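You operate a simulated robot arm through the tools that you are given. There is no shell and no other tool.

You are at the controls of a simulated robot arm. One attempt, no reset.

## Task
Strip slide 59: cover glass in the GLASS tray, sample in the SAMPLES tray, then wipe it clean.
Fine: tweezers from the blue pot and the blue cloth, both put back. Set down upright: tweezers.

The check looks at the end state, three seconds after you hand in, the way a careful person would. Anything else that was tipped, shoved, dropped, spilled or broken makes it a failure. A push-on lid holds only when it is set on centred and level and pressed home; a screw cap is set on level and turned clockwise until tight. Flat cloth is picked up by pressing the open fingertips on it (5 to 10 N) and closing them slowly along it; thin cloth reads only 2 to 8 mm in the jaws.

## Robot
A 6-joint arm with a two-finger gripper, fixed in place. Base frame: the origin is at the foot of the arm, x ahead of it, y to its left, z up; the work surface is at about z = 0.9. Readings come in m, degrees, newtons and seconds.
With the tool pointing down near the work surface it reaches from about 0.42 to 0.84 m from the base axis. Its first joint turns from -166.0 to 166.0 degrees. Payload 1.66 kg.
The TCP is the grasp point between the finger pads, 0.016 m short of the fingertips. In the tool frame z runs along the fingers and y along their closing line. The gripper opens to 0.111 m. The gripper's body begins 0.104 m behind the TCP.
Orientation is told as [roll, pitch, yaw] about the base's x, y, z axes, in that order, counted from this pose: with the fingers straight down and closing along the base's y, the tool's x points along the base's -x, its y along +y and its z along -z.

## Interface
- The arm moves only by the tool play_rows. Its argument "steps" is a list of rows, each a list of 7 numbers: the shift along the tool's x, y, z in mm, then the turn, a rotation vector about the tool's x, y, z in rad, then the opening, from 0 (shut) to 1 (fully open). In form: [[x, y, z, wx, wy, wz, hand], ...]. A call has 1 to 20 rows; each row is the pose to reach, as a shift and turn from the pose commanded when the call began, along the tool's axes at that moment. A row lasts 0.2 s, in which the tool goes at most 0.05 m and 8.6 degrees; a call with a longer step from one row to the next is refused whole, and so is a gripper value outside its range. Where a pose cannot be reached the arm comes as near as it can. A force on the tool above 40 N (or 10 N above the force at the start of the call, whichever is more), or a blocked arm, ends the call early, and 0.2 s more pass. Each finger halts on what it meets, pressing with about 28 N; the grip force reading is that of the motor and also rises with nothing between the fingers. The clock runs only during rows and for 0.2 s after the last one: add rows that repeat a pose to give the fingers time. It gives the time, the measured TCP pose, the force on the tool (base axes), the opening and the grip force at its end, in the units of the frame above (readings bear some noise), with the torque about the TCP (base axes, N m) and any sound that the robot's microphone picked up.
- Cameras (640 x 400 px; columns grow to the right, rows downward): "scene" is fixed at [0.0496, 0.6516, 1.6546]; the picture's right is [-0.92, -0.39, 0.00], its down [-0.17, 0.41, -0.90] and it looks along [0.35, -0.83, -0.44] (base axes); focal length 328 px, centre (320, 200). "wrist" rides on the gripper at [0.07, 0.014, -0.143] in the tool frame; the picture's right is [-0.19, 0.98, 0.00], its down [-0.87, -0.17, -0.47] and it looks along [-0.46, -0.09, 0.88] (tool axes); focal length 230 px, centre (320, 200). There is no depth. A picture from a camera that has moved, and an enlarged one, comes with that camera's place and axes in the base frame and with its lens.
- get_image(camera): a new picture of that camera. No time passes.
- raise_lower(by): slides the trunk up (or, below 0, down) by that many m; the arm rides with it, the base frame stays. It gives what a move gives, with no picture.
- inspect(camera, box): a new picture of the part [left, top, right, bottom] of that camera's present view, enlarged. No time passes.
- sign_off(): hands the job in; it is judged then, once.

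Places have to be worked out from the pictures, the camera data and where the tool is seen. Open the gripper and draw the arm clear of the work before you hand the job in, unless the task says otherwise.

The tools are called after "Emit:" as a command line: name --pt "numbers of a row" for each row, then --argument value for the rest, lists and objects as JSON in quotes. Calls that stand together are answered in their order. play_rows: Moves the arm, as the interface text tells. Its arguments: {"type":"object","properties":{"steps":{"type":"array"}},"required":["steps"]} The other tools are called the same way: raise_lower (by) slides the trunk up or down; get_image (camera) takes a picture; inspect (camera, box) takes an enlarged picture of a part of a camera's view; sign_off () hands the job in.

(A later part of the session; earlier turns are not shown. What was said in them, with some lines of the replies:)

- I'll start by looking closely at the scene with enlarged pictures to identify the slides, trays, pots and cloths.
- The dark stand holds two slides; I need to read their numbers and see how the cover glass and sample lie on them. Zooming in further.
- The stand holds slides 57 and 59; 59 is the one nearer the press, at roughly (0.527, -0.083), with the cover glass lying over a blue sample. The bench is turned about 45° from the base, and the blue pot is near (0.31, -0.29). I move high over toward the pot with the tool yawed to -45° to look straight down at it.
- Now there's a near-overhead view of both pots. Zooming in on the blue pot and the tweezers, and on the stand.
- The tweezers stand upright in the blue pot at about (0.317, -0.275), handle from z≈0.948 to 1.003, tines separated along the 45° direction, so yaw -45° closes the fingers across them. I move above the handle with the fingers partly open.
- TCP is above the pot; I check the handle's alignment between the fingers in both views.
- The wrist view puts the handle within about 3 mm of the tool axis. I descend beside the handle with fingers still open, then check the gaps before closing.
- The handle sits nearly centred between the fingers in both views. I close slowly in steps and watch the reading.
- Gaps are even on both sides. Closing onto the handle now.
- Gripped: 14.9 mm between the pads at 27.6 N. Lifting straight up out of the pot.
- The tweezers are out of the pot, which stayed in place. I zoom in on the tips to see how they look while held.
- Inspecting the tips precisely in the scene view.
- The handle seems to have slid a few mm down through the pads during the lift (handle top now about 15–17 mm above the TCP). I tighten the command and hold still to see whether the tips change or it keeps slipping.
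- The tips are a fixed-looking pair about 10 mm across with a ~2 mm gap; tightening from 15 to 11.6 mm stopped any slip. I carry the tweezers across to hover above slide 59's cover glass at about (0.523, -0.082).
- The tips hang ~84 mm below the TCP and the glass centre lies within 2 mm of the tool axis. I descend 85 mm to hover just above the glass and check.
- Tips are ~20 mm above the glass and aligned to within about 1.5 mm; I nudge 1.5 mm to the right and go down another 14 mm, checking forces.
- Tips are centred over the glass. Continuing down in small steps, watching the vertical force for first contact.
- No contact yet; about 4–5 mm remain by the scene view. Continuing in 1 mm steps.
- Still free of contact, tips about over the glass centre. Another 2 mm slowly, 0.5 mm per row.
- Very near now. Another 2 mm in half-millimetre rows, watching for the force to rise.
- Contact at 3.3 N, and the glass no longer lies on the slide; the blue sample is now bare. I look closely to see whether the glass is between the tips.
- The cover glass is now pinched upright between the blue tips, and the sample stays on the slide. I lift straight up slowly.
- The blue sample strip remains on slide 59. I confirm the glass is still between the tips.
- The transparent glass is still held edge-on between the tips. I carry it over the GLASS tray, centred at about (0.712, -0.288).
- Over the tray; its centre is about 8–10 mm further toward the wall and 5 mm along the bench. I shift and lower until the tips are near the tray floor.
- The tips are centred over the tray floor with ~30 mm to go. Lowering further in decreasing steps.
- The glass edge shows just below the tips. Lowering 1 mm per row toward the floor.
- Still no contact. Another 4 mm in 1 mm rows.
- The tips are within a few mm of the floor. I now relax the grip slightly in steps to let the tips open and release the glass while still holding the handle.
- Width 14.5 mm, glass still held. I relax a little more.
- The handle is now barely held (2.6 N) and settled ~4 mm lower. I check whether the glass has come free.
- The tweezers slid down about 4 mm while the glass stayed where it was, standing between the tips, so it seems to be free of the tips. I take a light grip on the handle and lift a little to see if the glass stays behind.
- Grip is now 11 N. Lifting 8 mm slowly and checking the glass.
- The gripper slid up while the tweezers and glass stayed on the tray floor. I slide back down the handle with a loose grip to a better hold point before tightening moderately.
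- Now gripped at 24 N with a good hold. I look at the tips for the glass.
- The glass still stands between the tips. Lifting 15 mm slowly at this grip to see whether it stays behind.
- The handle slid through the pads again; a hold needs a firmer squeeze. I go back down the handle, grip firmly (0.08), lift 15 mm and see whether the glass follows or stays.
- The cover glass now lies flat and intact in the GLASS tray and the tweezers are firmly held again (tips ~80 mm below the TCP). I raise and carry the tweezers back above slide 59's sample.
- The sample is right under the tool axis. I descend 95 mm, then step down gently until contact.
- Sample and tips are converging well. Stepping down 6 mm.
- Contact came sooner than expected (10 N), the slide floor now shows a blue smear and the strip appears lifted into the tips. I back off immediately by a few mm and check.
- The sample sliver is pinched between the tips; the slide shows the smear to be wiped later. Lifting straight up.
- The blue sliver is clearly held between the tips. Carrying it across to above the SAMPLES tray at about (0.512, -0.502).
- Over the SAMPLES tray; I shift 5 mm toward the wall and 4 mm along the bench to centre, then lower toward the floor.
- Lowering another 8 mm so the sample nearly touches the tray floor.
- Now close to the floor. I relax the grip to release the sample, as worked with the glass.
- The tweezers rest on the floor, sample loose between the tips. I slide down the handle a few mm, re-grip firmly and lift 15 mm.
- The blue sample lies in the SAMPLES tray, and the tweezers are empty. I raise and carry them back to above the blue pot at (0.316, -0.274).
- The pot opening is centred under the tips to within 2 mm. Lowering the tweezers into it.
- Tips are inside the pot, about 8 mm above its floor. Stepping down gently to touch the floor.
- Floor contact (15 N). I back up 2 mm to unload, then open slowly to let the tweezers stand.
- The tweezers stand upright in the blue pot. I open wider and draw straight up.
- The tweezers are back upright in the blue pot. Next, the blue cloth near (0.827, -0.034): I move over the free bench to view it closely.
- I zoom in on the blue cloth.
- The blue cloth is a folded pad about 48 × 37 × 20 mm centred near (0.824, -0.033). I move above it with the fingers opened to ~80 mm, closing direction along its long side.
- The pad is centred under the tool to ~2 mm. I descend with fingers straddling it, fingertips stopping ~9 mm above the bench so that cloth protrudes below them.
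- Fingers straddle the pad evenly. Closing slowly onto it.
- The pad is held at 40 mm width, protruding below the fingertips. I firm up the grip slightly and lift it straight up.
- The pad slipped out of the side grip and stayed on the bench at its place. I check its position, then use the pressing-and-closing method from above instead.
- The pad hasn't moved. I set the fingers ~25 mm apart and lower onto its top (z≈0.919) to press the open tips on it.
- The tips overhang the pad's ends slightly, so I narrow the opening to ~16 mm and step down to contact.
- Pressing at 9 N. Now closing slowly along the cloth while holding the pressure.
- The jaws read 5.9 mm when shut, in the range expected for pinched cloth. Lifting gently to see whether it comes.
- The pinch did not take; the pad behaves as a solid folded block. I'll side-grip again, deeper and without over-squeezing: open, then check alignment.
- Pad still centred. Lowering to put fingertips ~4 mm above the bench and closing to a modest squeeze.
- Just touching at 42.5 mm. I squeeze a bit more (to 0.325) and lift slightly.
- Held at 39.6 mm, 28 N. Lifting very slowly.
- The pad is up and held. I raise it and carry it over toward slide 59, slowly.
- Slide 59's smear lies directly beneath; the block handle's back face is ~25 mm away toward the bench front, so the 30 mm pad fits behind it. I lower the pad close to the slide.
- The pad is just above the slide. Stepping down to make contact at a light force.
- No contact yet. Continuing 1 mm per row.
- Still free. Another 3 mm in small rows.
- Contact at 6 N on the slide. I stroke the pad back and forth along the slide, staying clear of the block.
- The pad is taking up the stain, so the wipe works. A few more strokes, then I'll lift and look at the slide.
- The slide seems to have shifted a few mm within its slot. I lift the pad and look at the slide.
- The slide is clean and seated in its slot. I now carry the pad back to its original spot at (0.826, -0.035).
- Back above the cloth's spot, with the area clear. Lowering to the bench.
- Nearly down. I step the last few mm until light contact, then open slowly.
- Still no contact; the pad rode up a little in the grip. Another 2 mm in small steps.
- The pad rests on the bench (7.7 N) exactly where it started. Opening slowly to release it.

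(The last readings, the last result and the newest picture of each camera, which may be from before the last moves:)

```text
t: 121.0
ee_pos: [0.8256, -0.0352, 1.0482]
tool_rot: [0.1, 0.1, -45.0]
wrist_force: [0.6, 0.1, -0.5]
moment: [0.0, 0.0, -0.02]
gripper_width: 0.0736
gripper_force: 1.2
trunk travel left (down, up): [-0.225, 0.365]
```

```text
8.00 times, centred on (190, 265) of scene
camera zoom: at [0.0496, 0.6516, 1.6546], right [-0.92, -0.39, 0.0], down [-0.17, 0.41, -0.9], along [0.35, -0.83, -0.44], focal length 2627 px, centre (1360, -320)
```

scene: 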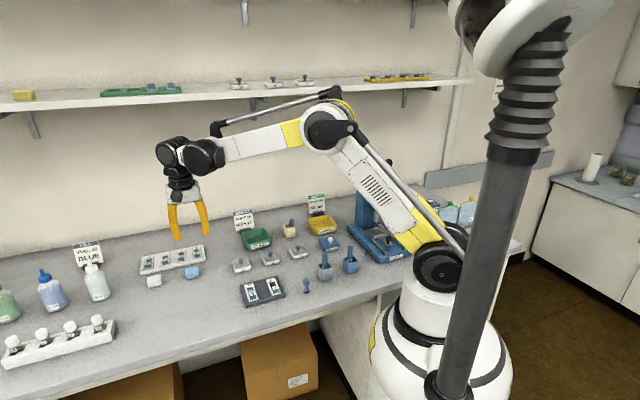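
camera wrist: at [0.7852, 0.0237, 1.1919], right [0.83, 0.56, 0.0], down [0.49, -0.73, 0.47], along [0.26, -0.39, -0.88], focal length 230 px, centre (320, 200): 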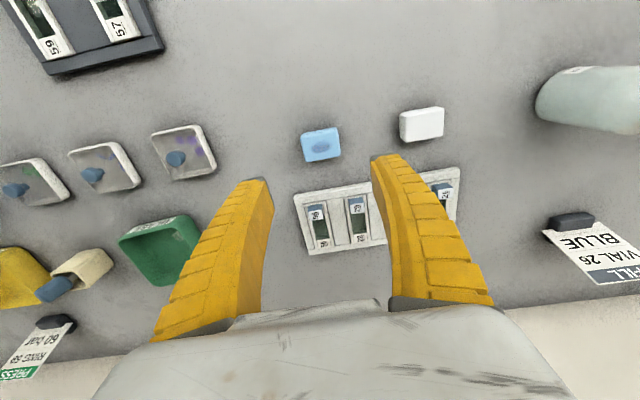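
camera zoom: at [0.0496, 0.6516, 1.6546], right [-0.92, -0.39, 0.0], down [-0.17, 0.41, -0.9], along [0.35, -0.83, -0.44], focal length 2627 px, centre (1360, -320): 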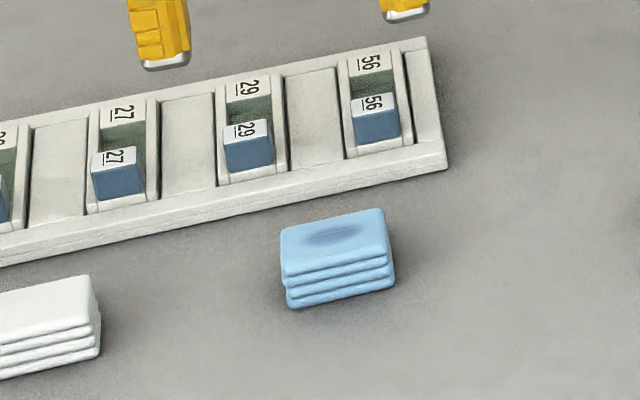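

The cloth is back in its place. I go up and over toward slide 59 with the open hand to verify it is clean.

Emit:
play_rows --pt "0 0 -20 0 0 0 0.65" --pt "5 -5 -55 0 0 0 0.65" --pt "20 -28 -85 0 0 0 0.65" --pt "42 -58 -100 0 0 0 0.65" --pt "65 -90 -110 0 0 0 0.65" --pt "88 -122 -120 0 0 0 0.65" --pt "111 -154 -130 0 0 0 0.65" --pt "134 -186 -140 0 0 0 0.65" --pt "157 -217 -150 0 0 0 0.65" --pt "175 -240 -152 0 0 0 0.65" --pt "180 -247 -152 0 0 0 0.65" --pt "180 -247 -152 0 0 0 0.65"

Emit:
get_image --camera "wrist"

Emit:
inspect --camera "wrist" --box '[280, 85, 400, 165]'

Emit:
inspect --camera "scene" --box '[225, 200, 375, 310]'

```text
t: 123.6
ee_pos: [0.5254, -0.0828, 1.2023]
tool_rot: [-0.1, 0.0, -45.0]
wrist_force: [-0.2, -0.2, -0.5]
moment: [0.01, -0.01, 0.01]
gripper_width: 0.0739
gripper_force: 1.7
trunk travel left (down, up): [-0.225, 0.365]
```

```text
taken
camera wrist: at [0.4846, -0.023, 1.3445], right [0.83, 0.56, 0.0], down [0.49, -0.73, 0.47], along [0.26, -0.39, -0.88], focal length 230 px, centre (320, 200)
```

wrist: 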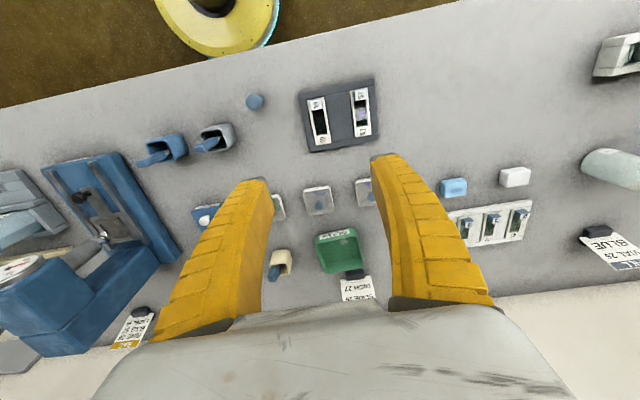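

```text
5.00 times, centred on (340, 125) of wrist
camera zoom: at [0.4846, -0.023, 1.3445], right [0.83, 0.56, 0.0], down [0.49, -0.73, 0.47], along [0.26, -0.39, -0.88], focal length 1150 px, centre (220, 575)
```

zoom: 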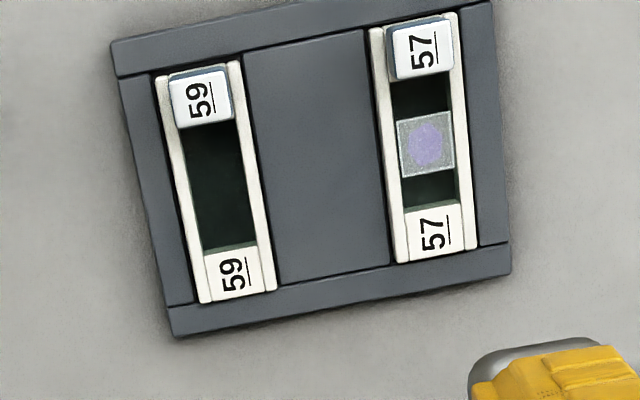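

```text
3.64 times, centred on (300, 255) of scene
camera zoom: at [0.0496, 0.6516, 1.6546], right [-0.92, -0.39, 0.0], down [-0.17, 0.41, -0.9], along [0.35, -0.83, -0.44], focal length 1194 px, centre (393, 0)
```

zoom: 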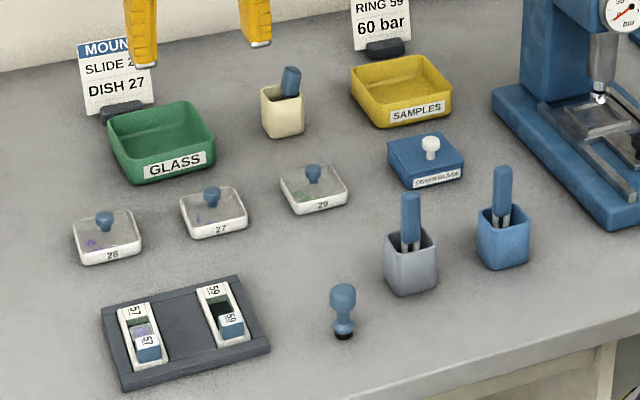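

Slide 59 shows a clean dark floor. I check closely that it is still seated level in its slot, and view the trays and pot once more.

Emit:
inspect --camera "wrist" --box '[300, 90, 350, 155]'

Emit:
inspect --camera "scene" --box '[245, 268, 300, 308]'

Emit:
inspect --camera "wrist" --box '[310, 225, 380, 275]'

```text
6.15 times, centred on (325, 122) of wrist
camera zoom: at [0.4846, -0.023, 1.3445], right [0.83, 0.56, 0.0], down [0.49, -0.73, 0.47], along [0.26, -0.39, -0.88], focal length 1416 px, centre (289, 677)
```

zoom: 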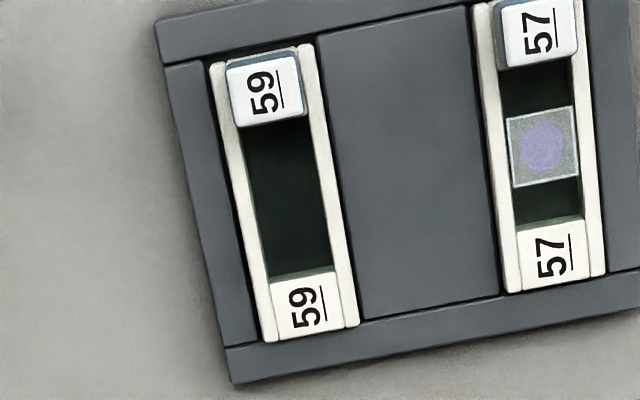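

```text
10.00 times, centred on (272, 288) of scene
camera zoom: at [0.0496, 0.6516, 1.6546], right [-0.92, -0.39, 0.0], down [-0.17, 0.41, -0.9], along [0.35, -0.83, -0.44], focal length 3284 px, centre (795, -680)
```

zoom: 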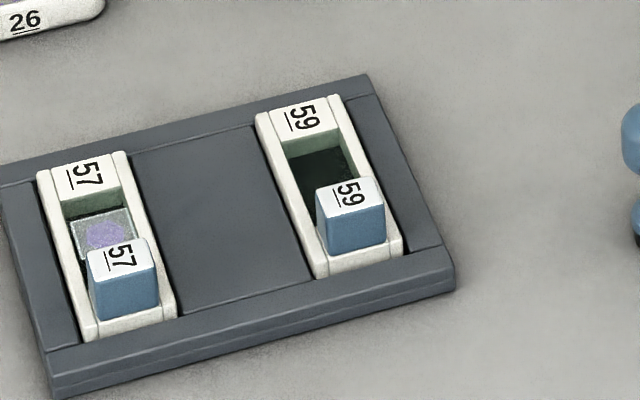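

```text
8.00 times, centred on (345, 250) of wrist
camera zoom: at [0.4846, -0.023, 1.3445], right [0.83, 0.56, 0.0], down [0.49, -0.73, 0.47], along [0.26, -0.39, -0.88], focal length 1841 px, centre (120, -200)
```

zoom: 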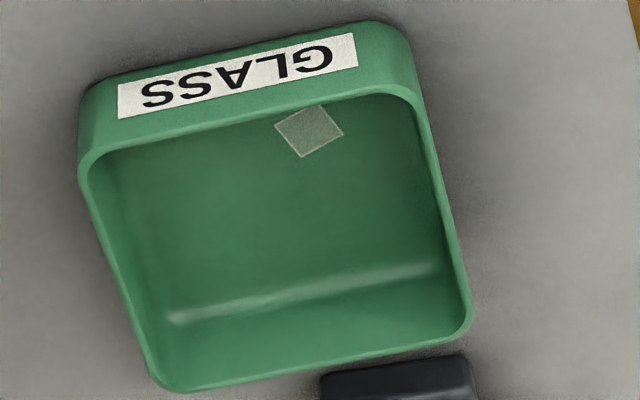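

All is in order: glass in its tray, slide 59 clean and seated, tweezers upright, cloth back. I draw the arm back to its starting pose with the gripper open.

Emit:
play_rows --pt "9 6 -11 0 0 -0.112 0.7" --pt "18 12 -22 0 0 -0.224 0.8" --pt "27 18 -33 0 0 -0.336 0.9" --pt "36 25 -44 0 0 -0.448 1.0" --pt "46 31 -55 0 0 -0.56 1.0" --pt "55 38 -66 0 0 -0.672 1.0" --pt "64 44 -76 0 0 -0.785 1.0" --pt "64 44 -76 0 0 -0.785 1.0"

Emit:
get_image --camera "scene"

Emit:
get_image --camera "wrist"

Emit:
inspect --camera "wrist" --box '[60, 0, 260, 200]'

Emit:
inspect --camera "scene" --box '[220, 180, 420, 310]'

```text
t: 125.4
ee_pos: [0.5109, -0.0058, 1.2788]
tool_rot: [0.1, 0.0, 0.1]
wrist_force: [0.6, -0.4, 0.4]
moment: [-0.01, 0.01, -0.01]
gripper_width: 0.1111
gripper_force: 0.0
trunk travel left (down, up): [-0.225, 0.365]
```

```text
taken
```

scene: 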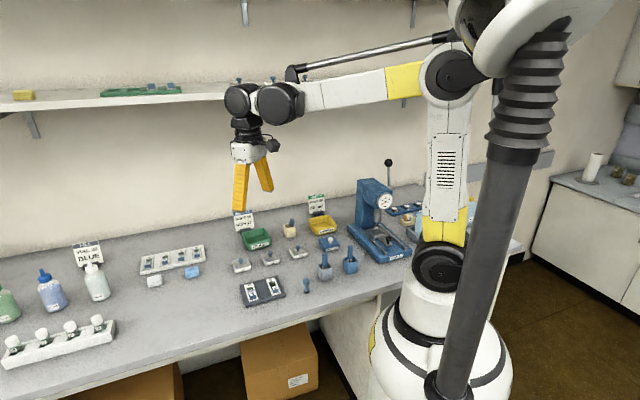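

```text
taken
camera wrist: at [0.4409, 0.0078, 1.4197], right [0.19, 0.98, 0.0], down [0.87, -0.17, 0.47], along [0.46, -0.09, -0.88], focal length 230 px, centre (320, 200)
```

wrist: 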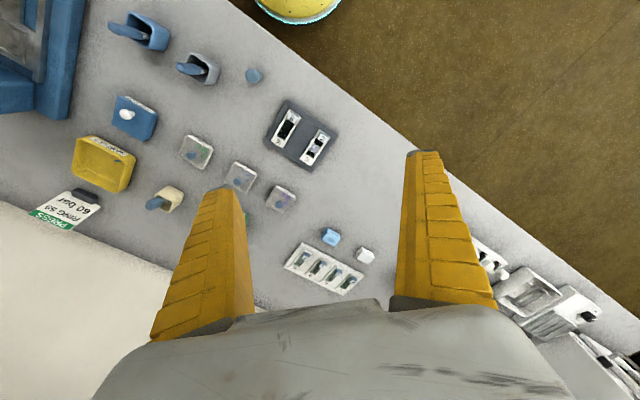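

```text
2.00 times, centred on (160, 100) of wrist
camera zoom: at [0.4409, 0.0078, 1.4197], right [0.19, 0.98, 0.0], down [0.87, -0.17, 0.47], along [0.46, -0.09, -0.88], focal length 460 px, centre (640, 400)
```

zoom: 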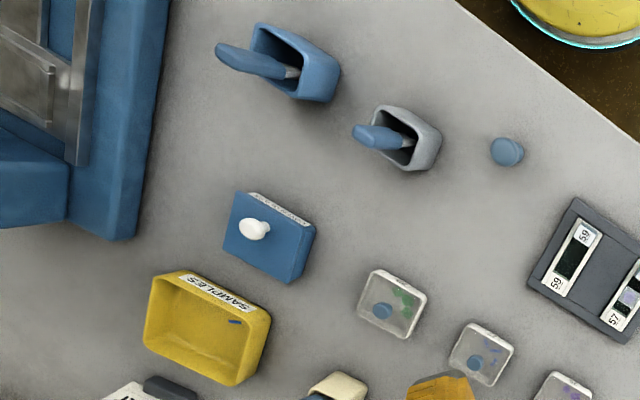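

```text
3.08 times, centred on (320, 245) of scene
camera zoom: at [0.0496, 0.6516, 1.6546], right [-0.92, -0.39, 0.0], down [-0.17, 0.41, -0.9], along [0.35, -0.83, -0.44], focal length 1010 px, centre (320, 62)
```

zoom: 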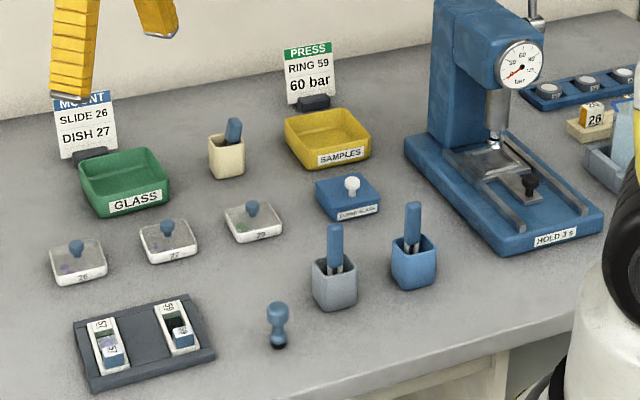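

The sample is in the SAMPLES tray and the cover glass is in the GLASS tray. Slide 59 is clean, the tweezers stand upright in the blue pot, and the cloth is back where it was. Nothing else looks disturbed and the arm is clear with the gripper open, so I hand in.

Emit:
sign_off

```text
The job is handed in.
```

Slide 59 is stripped and wiped clean, and I've handed the job in. The check's result hasn't come back.

- **Cover glass:** it lies flat and unbroken in the GLASS tray.
- **Sample:** the blue strip is in the SAMPLES tray.
- **Slide 59:** the last close-up shows no smear left. The wiping moved the slide about 1 mm toward the wall, but it is still seated in its slot.
- **Tweezers:** they are back in the blue pot, standing upright.
- **Blue cloth:** it is back in its original spot, with the stain from the wipe showing on it.

The cloth slipped out of my first side grip and stayed on the bench. A second try at pinching it from above also failed, and a deeper side grip then held. In the final pictures everything else on the bench looks undisturbed. The arm is back at its starting pose with the gripper open.
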